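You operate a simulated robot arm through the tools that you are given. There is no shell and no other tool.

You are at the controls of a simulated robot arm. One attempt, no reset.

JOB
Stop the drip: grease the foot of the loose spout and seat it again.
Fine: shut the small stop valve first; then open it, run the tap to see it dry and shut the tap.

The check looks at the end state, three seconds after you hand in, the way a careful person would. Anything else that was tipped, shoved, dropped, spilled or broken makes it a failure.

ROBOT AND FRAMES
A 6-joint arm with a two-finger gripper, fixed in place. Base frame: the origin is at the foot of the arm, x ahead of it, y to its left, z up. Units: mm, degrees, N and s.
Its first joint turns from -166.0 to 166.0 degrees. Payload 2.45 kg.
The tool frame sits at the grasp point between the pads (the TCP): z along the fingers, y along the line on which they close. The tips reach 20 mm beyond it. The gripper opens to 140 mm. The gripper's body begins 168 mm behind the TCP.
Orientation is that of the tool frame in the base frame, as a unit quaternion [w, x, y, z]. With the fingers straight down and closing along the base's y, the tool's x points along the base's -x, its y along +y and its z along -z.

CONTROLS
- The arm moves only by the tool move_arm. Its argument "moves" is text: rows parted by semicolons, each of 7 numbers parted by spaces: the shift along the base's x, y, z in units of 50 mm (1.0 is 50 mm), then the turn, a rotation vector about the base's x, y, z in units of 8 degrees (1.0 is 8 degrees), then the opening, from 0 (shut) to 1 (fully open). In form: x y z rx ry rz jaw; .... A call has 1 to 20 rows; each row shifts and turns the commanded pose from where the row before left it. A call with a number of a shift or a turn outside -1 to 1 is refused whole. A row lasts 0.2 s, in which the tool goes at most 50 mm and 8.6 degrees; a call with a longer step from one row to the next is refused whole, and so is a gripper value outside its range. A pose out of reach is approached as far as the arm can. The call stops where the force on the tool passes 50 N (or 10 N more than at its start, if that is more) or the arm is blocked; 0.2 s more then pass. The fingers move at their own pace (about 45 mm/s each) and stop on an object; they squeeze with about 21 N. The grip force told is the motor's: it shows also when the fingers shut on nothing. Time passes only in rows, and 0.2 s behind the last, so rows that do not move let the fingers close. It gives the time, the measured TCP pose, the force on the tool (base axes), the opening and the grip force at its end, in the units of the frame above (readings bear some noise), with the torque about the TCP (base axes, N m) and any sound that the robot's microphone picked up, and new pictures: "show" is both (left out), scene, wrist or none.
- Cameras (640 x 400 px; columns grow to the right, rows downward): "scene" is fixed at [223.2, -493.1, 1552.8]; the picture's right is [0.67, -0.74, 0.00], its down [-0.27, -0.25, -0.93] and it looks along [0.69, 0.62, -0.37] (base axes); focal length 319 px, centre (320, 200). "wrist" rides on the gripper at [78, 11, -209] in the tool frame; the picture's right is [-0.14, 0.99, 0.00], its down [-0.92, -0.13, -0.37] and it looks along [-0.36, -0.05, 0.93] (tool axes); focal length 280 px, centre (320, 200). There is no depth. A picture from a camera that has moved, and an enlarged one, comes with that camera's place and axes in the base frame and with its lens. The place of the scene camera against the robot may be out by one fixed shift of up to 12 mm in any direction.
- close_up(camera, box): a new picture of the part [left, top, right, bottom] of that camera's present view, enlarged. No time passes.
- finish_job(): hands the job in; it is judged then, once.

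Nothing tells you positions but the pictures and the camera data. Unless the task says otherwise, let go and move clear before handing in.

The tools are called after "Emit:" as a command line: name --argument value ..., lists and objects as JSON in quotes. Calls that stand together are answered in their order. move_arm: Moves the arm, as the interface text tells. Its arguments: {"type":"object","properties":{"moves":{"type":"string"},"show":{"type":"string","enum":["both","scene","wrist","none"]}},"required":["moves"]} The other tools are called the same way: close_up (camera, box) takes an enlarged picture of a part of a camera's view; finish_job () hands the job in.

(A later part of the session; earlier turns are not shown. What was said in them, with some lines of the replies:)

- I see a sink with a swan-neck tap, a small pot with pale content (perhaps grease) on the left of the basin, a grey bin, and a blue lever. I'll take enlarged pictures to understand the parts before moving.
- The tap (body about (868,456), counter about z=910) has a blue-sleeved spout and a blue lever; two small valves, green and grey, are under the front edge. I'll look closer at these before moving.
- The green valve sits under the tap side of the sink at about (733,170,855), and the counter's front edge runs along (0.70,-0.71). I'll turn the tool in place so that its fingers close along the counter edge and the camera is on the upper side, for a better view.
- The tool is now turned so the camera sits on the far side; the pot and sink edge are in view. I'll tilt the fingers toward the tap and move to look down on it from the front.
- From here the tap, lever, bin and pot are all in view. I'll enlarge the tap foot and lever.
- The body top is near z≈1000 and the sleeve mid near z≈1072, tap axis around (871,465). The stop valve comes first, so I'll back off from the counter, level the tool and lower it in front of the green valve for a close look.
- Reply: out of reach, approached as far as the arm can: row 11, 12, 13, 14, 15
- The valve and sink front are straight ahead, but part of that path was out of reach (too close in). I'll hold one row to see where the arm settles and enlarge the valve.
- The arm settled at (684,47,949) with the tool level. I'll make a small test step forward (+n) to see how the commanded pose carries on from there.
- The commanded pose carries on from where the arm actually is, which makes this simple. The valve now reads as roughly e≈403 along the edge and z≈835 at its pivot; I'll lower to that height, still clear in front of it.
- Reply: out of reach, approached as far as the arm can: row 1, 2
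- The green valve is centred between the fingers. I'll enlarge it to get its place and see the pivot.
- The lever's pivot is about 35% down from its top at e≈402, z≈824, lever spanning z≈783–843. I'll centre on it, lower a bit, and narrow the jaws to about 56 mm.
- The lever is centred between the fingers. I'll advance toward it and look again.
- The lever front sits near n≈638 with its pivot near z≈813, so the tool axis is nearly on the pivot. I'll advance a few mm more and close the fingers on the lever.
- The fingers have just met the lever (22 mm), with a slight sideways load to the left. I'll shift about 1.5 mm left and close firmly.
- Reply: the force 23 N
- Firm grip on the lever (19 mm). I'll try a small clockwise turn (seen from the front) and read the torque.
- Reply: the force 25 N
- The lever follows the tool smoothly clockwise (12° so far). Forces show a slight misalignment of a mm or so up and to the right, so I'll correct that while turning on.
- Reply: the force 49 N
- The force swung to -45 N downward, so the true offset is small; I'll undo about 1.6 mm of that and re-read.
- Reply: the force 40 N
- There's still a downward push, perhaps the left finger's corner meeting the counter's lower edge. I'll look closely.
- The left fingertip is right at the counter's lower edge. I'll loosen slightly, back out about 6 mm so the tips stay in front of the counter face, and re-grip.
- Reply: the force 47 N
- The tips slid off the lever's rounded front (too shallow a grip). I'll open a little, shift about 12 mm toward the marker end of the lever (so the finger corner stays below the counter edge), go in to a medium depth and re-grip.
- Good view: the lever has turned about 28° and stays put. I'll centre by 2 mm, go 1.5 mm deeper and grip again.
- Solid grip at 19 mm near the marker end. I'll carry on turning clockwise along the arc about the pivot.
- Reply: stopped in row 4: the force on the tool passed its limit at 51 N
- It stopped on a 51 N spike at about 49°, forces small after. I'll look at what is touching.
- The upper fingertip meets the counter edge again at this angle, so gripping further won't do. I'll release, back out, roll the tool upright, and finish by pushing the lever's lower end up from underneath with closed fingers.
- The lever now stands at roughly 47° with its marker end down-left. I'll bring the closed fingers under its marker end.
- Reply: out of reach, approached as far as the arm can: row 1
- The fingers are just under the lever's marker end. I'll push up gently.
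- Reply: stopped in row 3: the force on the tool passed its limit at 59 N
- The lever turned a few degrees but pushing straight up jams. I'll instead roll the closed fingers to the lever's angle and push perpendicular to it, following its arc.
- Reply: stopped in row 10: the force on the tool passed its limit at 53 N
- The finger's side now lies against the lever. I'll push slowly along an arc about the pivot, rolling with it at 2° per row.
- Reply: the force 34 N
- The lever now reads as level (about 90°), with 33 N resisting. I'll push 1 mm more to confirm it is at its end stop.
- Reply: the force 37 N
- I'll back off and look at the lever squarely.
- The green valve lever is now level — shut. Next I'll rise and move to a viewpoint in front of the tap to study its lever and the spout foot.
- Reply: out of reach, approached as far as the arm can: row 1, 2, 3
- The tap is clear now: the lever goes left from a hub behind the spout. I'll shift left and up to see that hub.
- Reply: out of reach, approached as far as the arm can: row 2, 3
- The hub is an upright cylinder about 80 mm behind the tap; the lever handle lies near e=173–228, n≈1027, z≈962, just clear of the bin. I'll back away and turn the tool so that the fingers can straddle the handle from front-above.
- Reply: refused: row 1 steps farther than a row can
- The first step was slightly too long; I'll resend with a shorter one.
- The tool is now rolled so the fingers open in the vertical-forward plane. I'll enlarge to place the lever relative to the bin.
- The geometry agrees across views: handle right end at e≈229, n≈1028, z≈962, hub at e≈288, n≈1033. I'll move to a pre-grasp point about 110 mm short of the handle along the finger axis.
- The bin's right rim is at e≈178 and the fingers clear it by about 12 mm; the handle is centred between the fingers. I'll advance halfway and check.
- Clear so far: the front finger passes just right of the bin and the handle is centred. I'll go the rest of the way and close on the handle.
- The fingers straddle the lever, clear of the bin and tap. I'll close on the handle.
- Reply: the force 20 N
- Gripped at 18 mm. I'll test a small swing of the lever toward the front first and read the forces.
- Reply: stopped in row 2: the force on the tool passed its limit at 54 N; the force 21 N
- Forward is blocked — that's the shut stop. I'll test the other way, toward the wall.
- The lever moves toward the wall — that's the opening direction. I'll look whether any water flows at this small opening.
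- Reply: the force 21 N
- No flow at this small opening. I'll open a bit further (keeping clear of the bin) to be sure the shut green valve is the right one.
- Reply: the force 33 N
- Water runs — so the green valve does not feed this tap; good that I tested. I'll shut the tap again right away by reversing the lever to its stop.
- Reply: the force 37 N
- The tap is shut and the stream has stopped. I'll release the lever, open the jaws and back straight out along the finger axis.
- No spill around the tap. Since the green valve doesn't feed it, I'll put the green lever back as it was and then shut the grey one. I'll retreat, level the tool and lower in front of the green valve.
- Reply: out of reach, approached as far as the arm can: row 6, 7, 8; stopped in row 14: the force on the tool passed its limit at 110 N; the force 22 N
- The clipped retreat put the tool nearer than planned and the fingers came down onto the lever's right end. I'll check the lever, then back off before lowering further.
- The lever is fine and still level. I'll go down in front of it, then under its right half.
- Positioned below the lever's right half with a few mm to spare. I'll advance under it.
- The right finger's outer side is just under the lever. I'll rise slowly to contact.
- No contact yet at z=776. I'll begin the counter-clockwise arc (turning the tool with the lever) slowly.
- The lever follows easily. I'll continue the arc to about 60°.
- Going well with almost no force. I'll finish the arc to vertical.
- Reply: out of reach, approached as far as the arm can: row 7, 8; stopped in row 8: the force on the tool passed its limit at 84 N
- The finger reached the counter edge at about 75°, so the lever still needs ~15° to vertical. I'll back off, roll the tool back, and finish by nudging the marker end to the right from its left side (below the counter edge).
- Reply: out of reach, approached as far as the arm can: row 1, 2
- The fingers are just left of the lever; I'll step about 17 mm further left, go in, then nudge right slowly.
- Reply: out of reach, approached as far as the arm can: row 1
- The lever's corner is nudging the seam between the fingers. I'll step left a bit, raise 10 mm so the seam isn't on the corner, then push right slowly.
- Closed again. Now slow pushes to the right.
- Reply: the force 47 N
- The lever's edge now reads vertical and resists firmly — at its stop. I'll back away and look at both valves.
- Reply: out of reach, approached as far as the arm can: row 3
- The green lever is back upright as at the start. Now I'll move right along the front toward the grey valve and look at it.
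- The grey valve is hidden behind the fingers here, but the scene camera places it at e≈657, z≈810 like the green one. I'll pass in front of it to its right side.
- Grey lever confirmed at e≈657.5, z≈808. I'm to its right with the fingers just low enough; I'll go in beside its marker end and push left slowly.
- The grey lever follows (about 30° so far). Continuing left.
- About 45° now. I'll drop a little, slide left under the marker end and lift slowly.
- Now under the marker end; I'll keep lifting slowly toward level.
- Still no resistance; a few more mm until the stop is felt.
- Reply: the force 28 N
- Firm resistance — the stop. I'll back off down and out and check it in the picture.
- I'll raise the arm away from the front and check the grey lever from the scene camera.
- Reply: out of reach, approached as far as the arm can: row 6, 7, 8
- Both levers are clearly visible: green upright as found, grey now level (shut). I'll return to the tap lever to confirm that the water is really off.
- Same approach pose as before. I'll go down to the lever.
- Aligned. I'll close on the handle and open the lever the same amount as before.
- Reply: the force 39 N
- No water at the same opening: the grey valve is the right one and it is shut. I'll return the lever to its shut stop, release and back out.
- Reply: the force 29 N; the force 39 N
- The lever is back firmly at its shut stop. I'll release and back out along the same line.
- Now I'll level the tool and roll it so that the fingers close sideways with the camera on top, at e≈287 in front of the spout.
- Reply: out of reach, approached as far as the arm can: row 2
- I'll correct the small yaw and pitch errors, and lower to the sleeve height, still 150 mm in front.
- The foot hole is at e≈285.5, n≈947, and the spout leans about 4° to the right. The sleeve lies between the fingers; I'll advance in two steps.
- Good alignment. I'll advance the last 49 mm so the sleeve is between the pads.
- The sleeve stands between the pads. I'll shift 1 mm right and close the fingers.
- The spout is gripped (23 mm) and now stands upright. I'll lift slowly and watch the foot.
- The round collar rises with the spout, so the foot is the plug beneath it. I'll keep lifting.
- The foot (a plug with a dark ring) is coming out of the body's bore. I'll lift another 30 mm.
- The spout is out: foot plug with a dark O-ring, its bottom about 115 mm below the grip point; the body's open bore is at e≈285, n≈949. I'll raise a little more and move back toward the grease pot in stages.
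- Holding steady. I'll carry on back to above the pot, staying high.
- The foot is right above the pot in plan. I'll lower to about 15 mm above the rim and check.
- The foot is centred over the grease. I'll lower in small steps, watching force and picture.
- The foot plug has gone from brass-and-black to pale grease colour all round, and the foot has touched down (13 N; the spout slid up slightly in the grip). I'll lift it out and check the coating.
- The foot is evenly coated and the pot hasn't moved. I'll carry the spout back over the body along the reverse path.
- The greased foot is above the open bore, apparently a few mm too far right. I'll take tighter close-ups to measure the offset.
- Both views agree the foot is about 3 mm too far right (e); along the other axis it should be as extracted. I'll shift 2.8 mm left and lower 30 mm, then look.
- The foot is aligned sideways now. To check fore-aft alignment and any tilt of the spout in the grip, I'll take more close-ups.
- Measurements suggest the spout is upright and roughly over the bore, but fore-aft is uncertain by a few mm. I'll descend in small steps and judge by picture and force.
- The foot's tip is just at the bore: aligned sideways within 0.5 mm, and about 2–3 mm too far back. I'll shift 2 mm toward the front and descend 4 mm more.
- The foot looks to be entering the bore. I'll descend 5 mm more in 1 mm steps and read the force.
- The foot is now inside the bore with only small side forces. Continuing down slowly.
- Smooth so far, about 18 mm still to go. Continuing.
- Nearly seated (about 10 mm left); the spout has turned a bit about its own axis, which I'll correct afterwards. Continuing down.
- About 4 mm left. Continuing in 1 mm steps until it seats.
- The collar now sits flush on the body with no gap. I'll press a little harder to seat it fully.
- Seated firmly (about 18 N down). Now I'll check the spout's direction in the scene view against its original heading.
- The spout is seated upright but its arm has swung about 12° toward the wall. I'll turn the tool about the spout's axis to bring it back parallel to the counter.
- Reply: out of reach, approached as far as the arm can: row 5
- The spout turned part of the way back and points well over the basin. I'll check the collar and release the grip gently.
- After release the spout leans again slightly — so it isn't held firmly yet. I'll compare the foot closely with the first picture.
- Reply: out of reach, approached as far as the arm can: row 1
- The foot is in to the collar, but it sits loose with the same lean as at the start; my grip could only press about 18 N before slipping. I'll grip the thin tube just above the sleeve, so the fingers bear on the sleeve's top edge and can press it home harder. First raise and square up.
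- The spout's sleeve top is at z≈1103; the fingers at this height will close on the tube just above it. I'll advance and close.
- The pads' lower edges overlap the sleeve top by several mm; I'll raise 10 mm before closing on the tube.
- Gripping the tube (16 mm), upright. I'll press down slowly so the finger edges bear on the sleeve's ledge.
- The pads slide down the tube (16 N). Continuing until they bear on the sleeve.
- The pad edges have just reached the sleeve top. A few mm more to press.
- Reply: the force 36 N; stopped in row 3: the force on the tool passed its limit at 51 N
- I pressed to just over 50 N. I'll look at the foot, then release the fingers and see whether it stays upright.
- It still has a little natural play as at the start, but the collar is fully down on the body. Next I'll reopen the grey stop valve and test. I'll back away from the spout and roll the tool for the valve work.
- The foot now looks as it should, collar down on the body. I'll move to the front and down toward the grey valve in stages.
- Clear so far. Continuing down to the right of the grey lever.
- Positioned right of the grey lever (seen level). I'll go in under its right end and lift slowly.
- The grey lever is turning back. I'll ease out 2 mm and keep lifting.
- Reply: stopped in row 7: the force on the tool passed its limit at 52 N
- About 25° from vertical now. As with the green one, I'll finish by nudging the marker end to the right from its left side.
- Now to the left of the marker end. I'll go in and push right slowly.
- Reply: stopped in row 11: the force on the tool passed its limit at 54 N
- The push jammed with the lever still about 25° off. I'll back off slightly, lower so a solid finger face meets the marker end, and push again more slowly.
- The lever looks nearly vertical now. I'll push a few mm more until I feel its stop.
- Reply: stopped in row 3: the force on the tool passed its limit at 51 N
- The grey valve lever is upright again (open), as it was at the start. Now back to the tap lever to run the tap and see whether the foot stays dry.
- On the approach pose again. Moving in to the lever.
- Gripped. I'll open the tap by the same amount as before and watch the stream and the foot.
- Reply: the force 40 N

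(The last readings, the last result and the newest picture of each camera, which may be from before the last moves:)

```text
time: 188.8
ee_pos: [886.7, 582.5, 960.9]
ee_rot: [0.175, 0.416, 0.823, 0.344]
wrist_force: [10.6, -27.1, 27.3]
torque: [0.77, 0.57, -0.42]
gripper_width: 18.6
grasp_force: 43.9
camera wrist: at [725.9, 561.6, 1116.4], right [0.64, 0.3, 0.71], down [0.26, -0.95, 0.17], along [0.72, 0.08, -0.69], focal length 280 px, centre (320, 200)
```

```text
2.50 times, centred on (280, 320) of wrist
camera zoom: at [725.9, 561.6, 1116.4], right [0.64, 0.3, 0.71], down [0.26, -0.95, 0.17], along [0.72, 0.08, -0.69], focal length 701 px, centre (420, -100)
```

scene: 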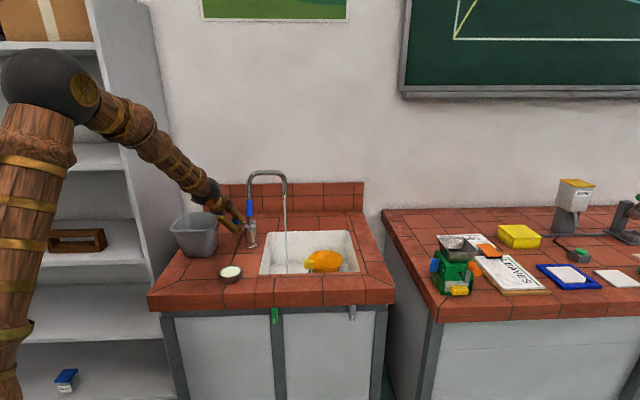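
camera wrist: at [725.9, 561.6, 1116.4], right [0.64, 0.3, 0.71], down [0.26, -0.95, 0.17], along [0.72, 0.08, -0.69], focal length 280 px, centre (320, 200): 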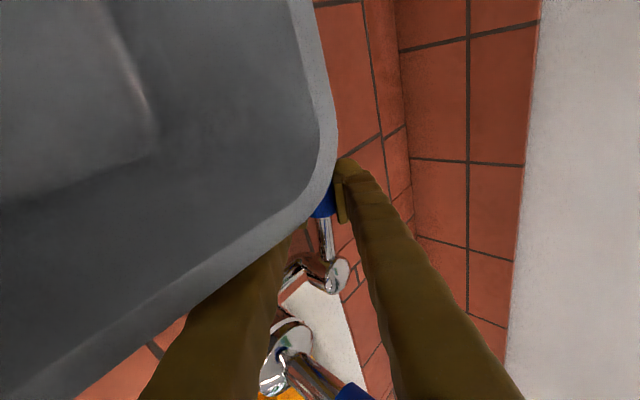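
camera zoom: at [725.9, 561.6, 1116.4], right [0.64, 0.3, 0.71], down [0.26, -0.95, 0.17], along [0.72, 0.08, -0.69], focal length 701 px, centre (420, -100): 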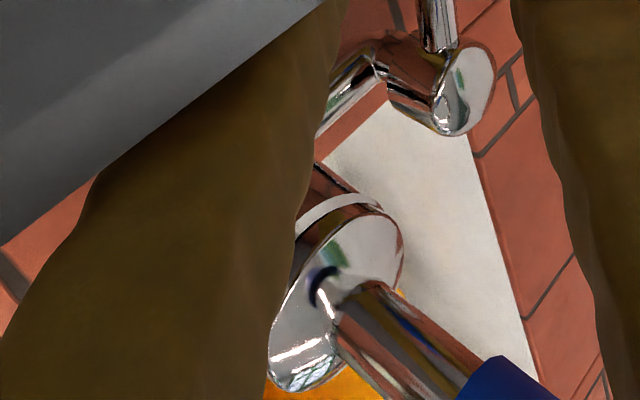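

Water runs from the spout and the foot looks dry. I'll let it run two more seconds and look again.

Emit:
move_arm --moves "0 0 0 0 0 0 0;0 0 0 0 0 0 0;0 0 0 0 0 0 0;0 0 0 0 0 0 0;0 0 0 0 0 0 0;0 0 0 0 0 0 0;0 0 0 0 0 0 0;0 0 0 0 0 0 0;0 0 0 0 0 0 0;0 0 0 0 0 0 0" --show "scene"

Emit:
close_up --camera "scene" --box '[230, 215, 278, 250]'

Emit:
close_up --camera "scene" --box '[230, 180, 390, 300]'

```text
time: 191.0
ee_pos: [887.0, 584.2, 962.3]
ee_rot: [0.174, 0.414, 0.825, 0.344]
wrist_force: [11.4, -23.6, 21.8]
torque: [0.6, 0.44, -0.27]
gripper_width: 18.6
grasp_force: 43.6
```

scene: 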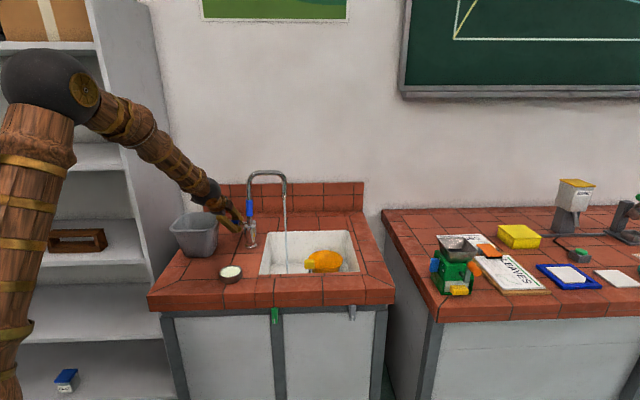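

```text
11.43 times, centred on (254, 232) of scene
camera zoom: at [223.2, -493.1, 1552.8], right [0.67, -0.74, 0.0], down [-0.27, -0.25, -0.93], along [0.69, 0.62, -0.37], focal length 3644 px, centre (1074, -171)
```

zoom: 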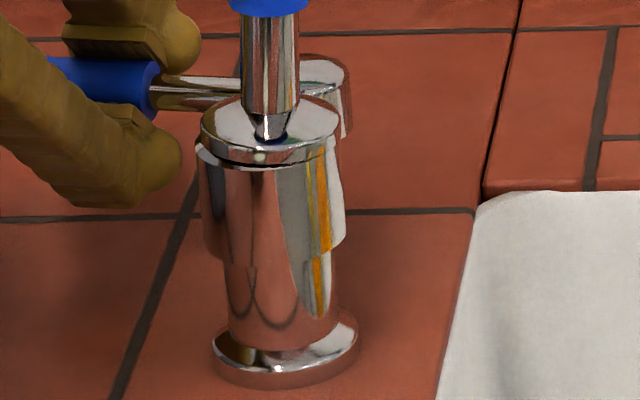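

```text
3.33 times, centred on (310, 240) of scene
camera zoom: at [223.2, -493.1, 1552.8], right [0.67, -0.74, 0.0], down [-0.27, -0.25, -0.93], along [0.69, 0.62, -0.37], focal length 1063 px, centre (353, 67)
```

zoom: 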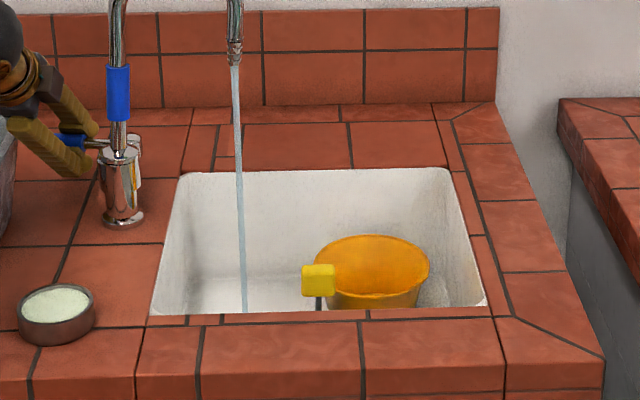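

The stream is steady and the foot and counter stay dry. I'll shut the tap again.

Emit:
move_arm --moves "-0.039 -0.0347 0 0 0 0.15 0;-0.039 -0.0347 0 0 0 0.15 0;-0.039 -0.0347 0 0 0 0.15 0;-0.039 -0.0347 0 0 0 0.15 0;-0.0346 -0.039 0 0 0 0.25 0;-0.0346 -0.039 0 0 0 0.25 0;0 0 0 0 0 0 0" --show "none"

Emit:
move_arm --moves "-0.015 -0.017 0 0 0 0 0;0 0 0 0 0 0 0" --show "scene"

Emit:
close_up --camera "scene" --box '[200, 160, 328, 260]'

```text
time: 192.4
ee_pos: [876.0, 575.7, 962.5]
ee_rot: [0.148, 0.356, 0.851, 0.356]
wrist_force: [15.8, 12.6, -5.7]
torque: [-0.65, -0.68, -0.09]
gripper_width: 18.7
grasp_force: 44.0
stopped in row 6: the force on the tool passed its limit at 54 N (the readings are from after the stop); the commanded pose is now the measured one
```

```text
time: 193.0
ee_pos: [875.2, 575.3, 963.0]
ee_rot: [0.149, 0.357, 0.851, 0.357]
wrist_force: [37.9, 31.1, -3.4]
torque: [-0.47, -0.2, 0.76]
gripper_width: 18.7
grasp_force: 43.9
```

scene: 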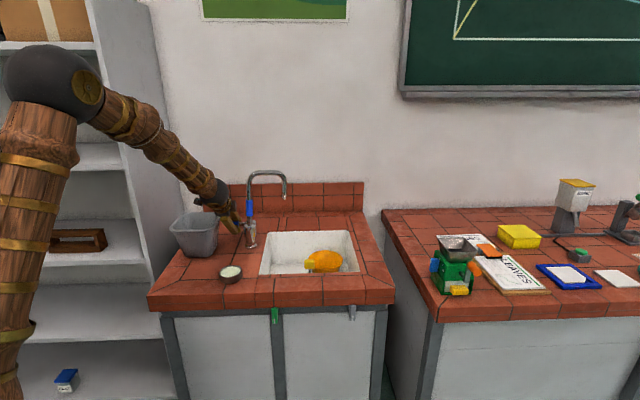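

```text
4.00 times, centred on (264, 210) of scene
camera zoom: at [223.2, -493.1, 1552.8], right [0.67, -0.74, 0.0], down [-0.27, -0.25, -0.93], along [0.69, 0.62, -0.37], focal length 1275 px, centre (544, 160)
```

zoom: 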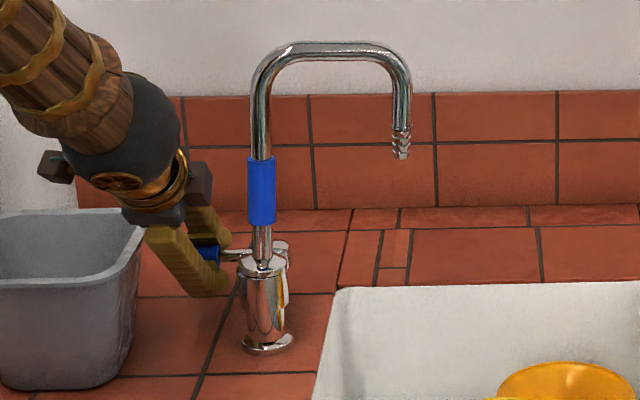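

The tap is shut hard against its stop and the stream has stopped. I'll release and back out along the same line.

Emit:
move_arm --moves "0.01 0.01 0 0 0 0 0.15;0 0 0 0 0 0 0.3;0 0 0 0 0 0 0.4;0 0 0 0 0 0 0.4;-0.17 -0.19 0.265 0 0 0 0.4;-0.17 -0.19 0.265 0 0 0 0.4;-0.257 -0.215 0.333 0 0 0 0.4;-0.257 -0.215 0.333 0 0 0 0.4;-0.257 -0.215 0.333 0 0 0 0.4;-0.424 -0.358 0.483 0 0 0 0.4;-0.424 -0.358 0.483 0 0 0 0.4;-0.424 -0.358 0.483 0 0 0 0.4;-0.424 -0.358 0.483 0 0 0 0.4;-0.5 -0.5 0.3 0 0 0 0.4;-0.5 -0.5 0.3 0 0 0 0.4;0 0 0 0 0 0 0.4" --show "both"

Emit:
close_up --camera "scene" --box '[230, 220, 278, 250]'

Emit:
close_up --camera "scene" --box '[150, 160, 310, 260]'

```text
time: 196.4
ee_pos: [684.2, 400.5, 1167.3]
ee_rot: [0.149, 0.356, 0.851, 0.356]
wrist_force: [1.1, 0.4, 0.2]
torque: [-0.01, 0.01, 0.03]
gripper_width: 56.0
grasp_force: 0.1
camera wrist: at [528.0, 357.6, 1321.1], right [0.59, 0.39, 0.71], down [0.4, -0.9, 0.17], along [0.7, 0.18, -0.69], focal length 280 px, centre (320, 200)
```

scene: 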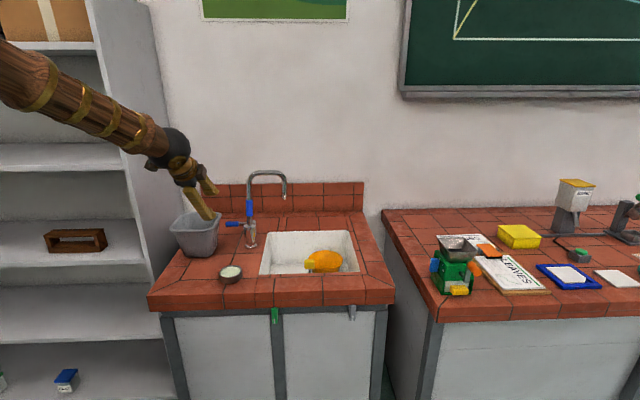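
wrist: 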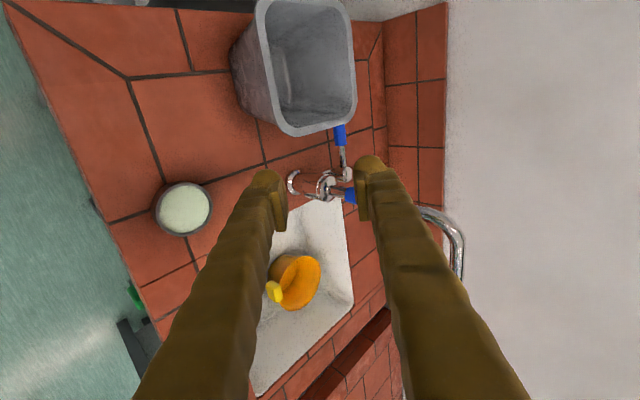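

```text
13.33 times, centred on (254, 235) of scene
camera zoom: at [223.2, -493.1, 1552.8], right [0.67, -0.74, 0.0], down [-0.27, -0.25, -0.93], along [0.69, 0.62, -0.37], focal length 4251 px, centre (1200, -267)
```

zoom: 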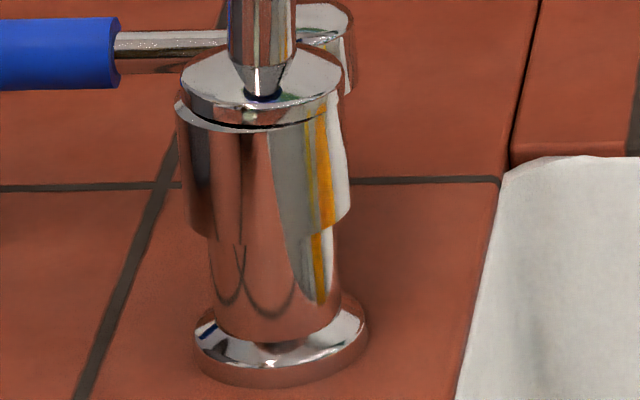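

```text
4.00 times, centred on (230, 210) of scene
camera zoom: at [223.2, -493.1, 1552.8], right [0.67, -0.74, 0.0], down [-0.27, -0.25, -0.93], along [0.69, 0.62, -0.37], focal length 1275 px, centre (680, 160)
```

zoom: 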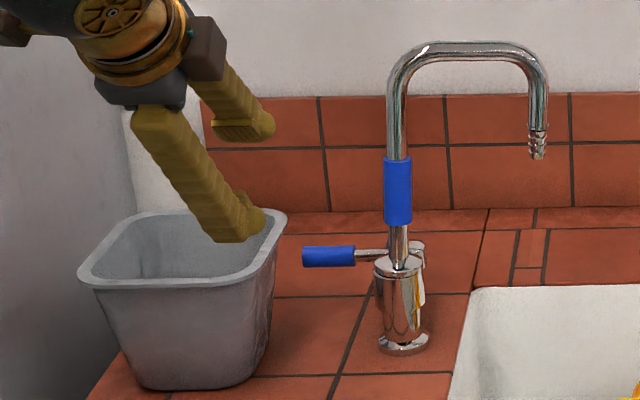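

Everything is back in order: grey and green valves upright, tap lever shut, spout seated and pointing over the basin, pot and bin untouched. I'll move the arm well clear and take a last look.

Emit:
move_arm --moves "-0.09 -0.6 0.7 0 0 0 0.4;-0.09 -0.6 0.7 0 0 0 0.4;-0.09 -0.6 0.7 0 0 0 0.4;-0.09 -0.6 0.7 0 0 0 0.4;-0.09 -0.6 0.7 0 0 0 0.4;-0.09 -0.6 0.7 0 0 0 0.4;0 0 0 0 0 0 0.4" --show "both"

Emit:
close_up --camera "scene" --box '[150, 160, 310, 260]'

Emit:
close_up --camera "scene" --box '[200, 240, 400, 365]'

Emit:
close_up --camera "scene" --box '[210, 255, 258, 285]'

```text
time: 198.0
ee_pos: [656.8, 221.9, 1376.0]
ee_rot: [0.15, 0.356, 0.851, 0.357]
wrist_force: [0.3, 0.0, 0.5]
torque: [-0.01, -0.01, 0.02]
gripper_width: 55.9
grasp_force: 0.1
camera wrist: at [501.9, 178.4, 1530.5], right [0.59, 0.39, 0.71], down [0.4, -0.9, 0.17], along [0.7, 0.18, -0.69], focal length 280 px, centre (320, 200)
```

scene: 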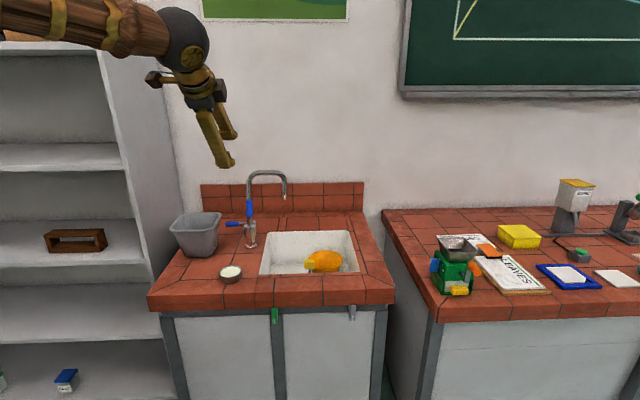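
wrist: 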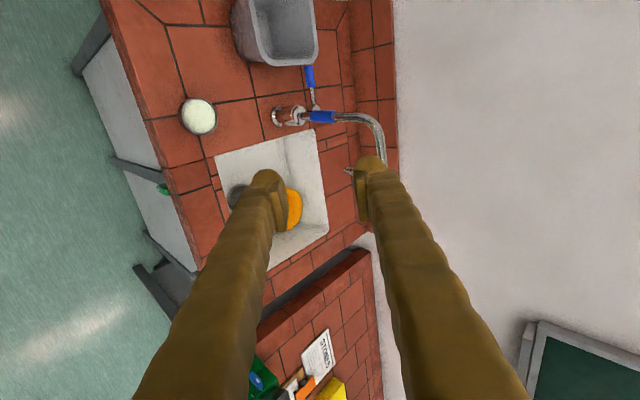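

```text
4.00 times, centred on (230, 210) of scene
camera zoom: at [223.2, -493.1, 1552.8], right [0.67, -0.74, 0.0], down [-0.27, -0.25, -0.93], along [0.69, 0.62, -0.37], focal length 1275 px, centre (680, 160)
```

zoom: 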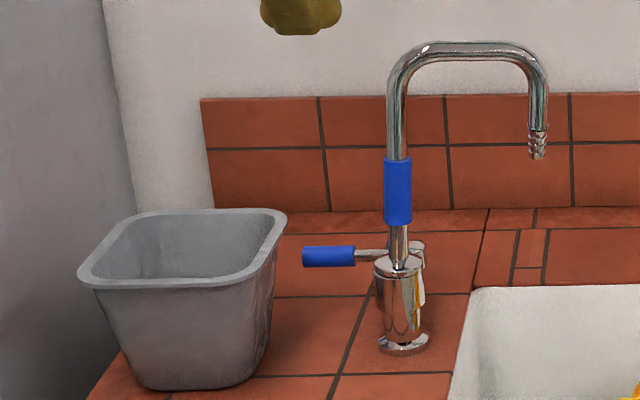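

```text
3.20 times, centred on (300, 302) of scene
camera zoom: at [223.2, -493.1, 1552.8], right [0.67, -0.74, 0.0], down [-0.27, -0.25, -0.93], along [0.69, 0.62, -0.37], focal length 1020 px, centre (384, -128)
```

zoom: 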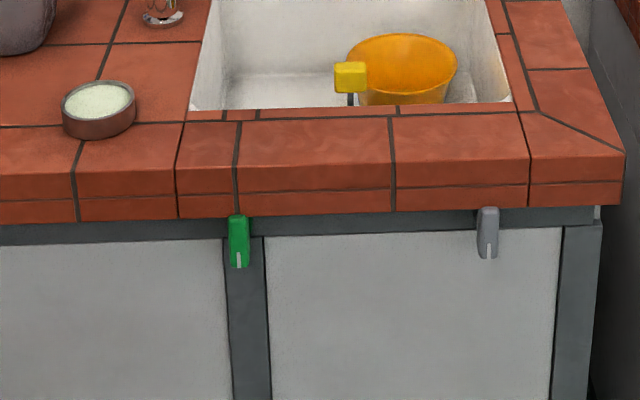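

```text
13.33 times, centred on (234, 270) of scene
camera zoom: at [223.2, -493.1, 1552.8], right [0.67, -0.74, 0.0], down [-0.27, -0.25, -0.93], along [0.69, 0.62, -0.37], focal length 4251 px, centre (1467, -733)
```

zoom: 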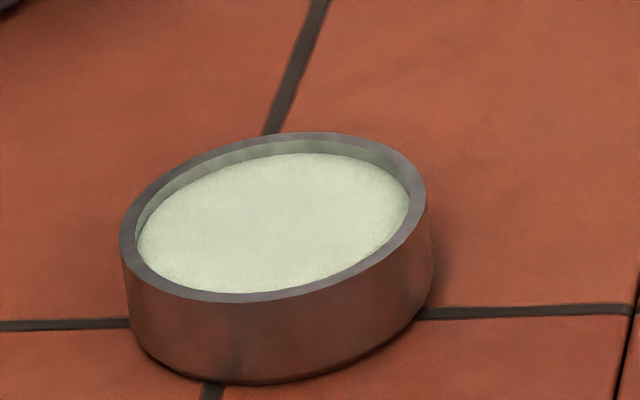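

The pictures match the starting arrangement. Both valve levers are upright, and the tap lever is against its shut stop with no water running. The greased spout sits with its collar down on the body, pointing over the basin, with the same slight lean it had at the start and turned roughly 10° more toward the wall. The pot, bin and bowl are undisturbed and the arm is clear, so I'm handing in.

Emit:
finish_job

```text
The job is handed in.
```

I greased the spout foot, put the spout back and ran the tap. Water came only from the outlet, and the foot and counter looked dry over a run of a few seconds. The tap is shut, the stop valve is open again, and the job is handed in.

- **Stop valve:** I tried the green valve first. A tap test showed it doesn't feed this tap, so I put it back upright as I found it. The grey valve is the right one: the tap gave no water with it shut, and it stayed shut while the spout was out. The tap ran for a couple of seconds into the sink during the first test.
- **Green lever:** on the way back to the green lever I bumped it from above with the closed fingers, and the force peaked at 110 N. It looked undamaged and still turned freely.
- **Spout seating:** I pressed the spout down with about 50 N until the collar sat on the body. It is not a tight fit: it still leans about 4° with a small gap under one side of the collar, the same as at the start.
- **Spout direction:** the outlet ended up about 10° further toward the wall than before, still well over the basin.
- **Everything else:** the grease pot, bin and orange bowl look as they did at the start.
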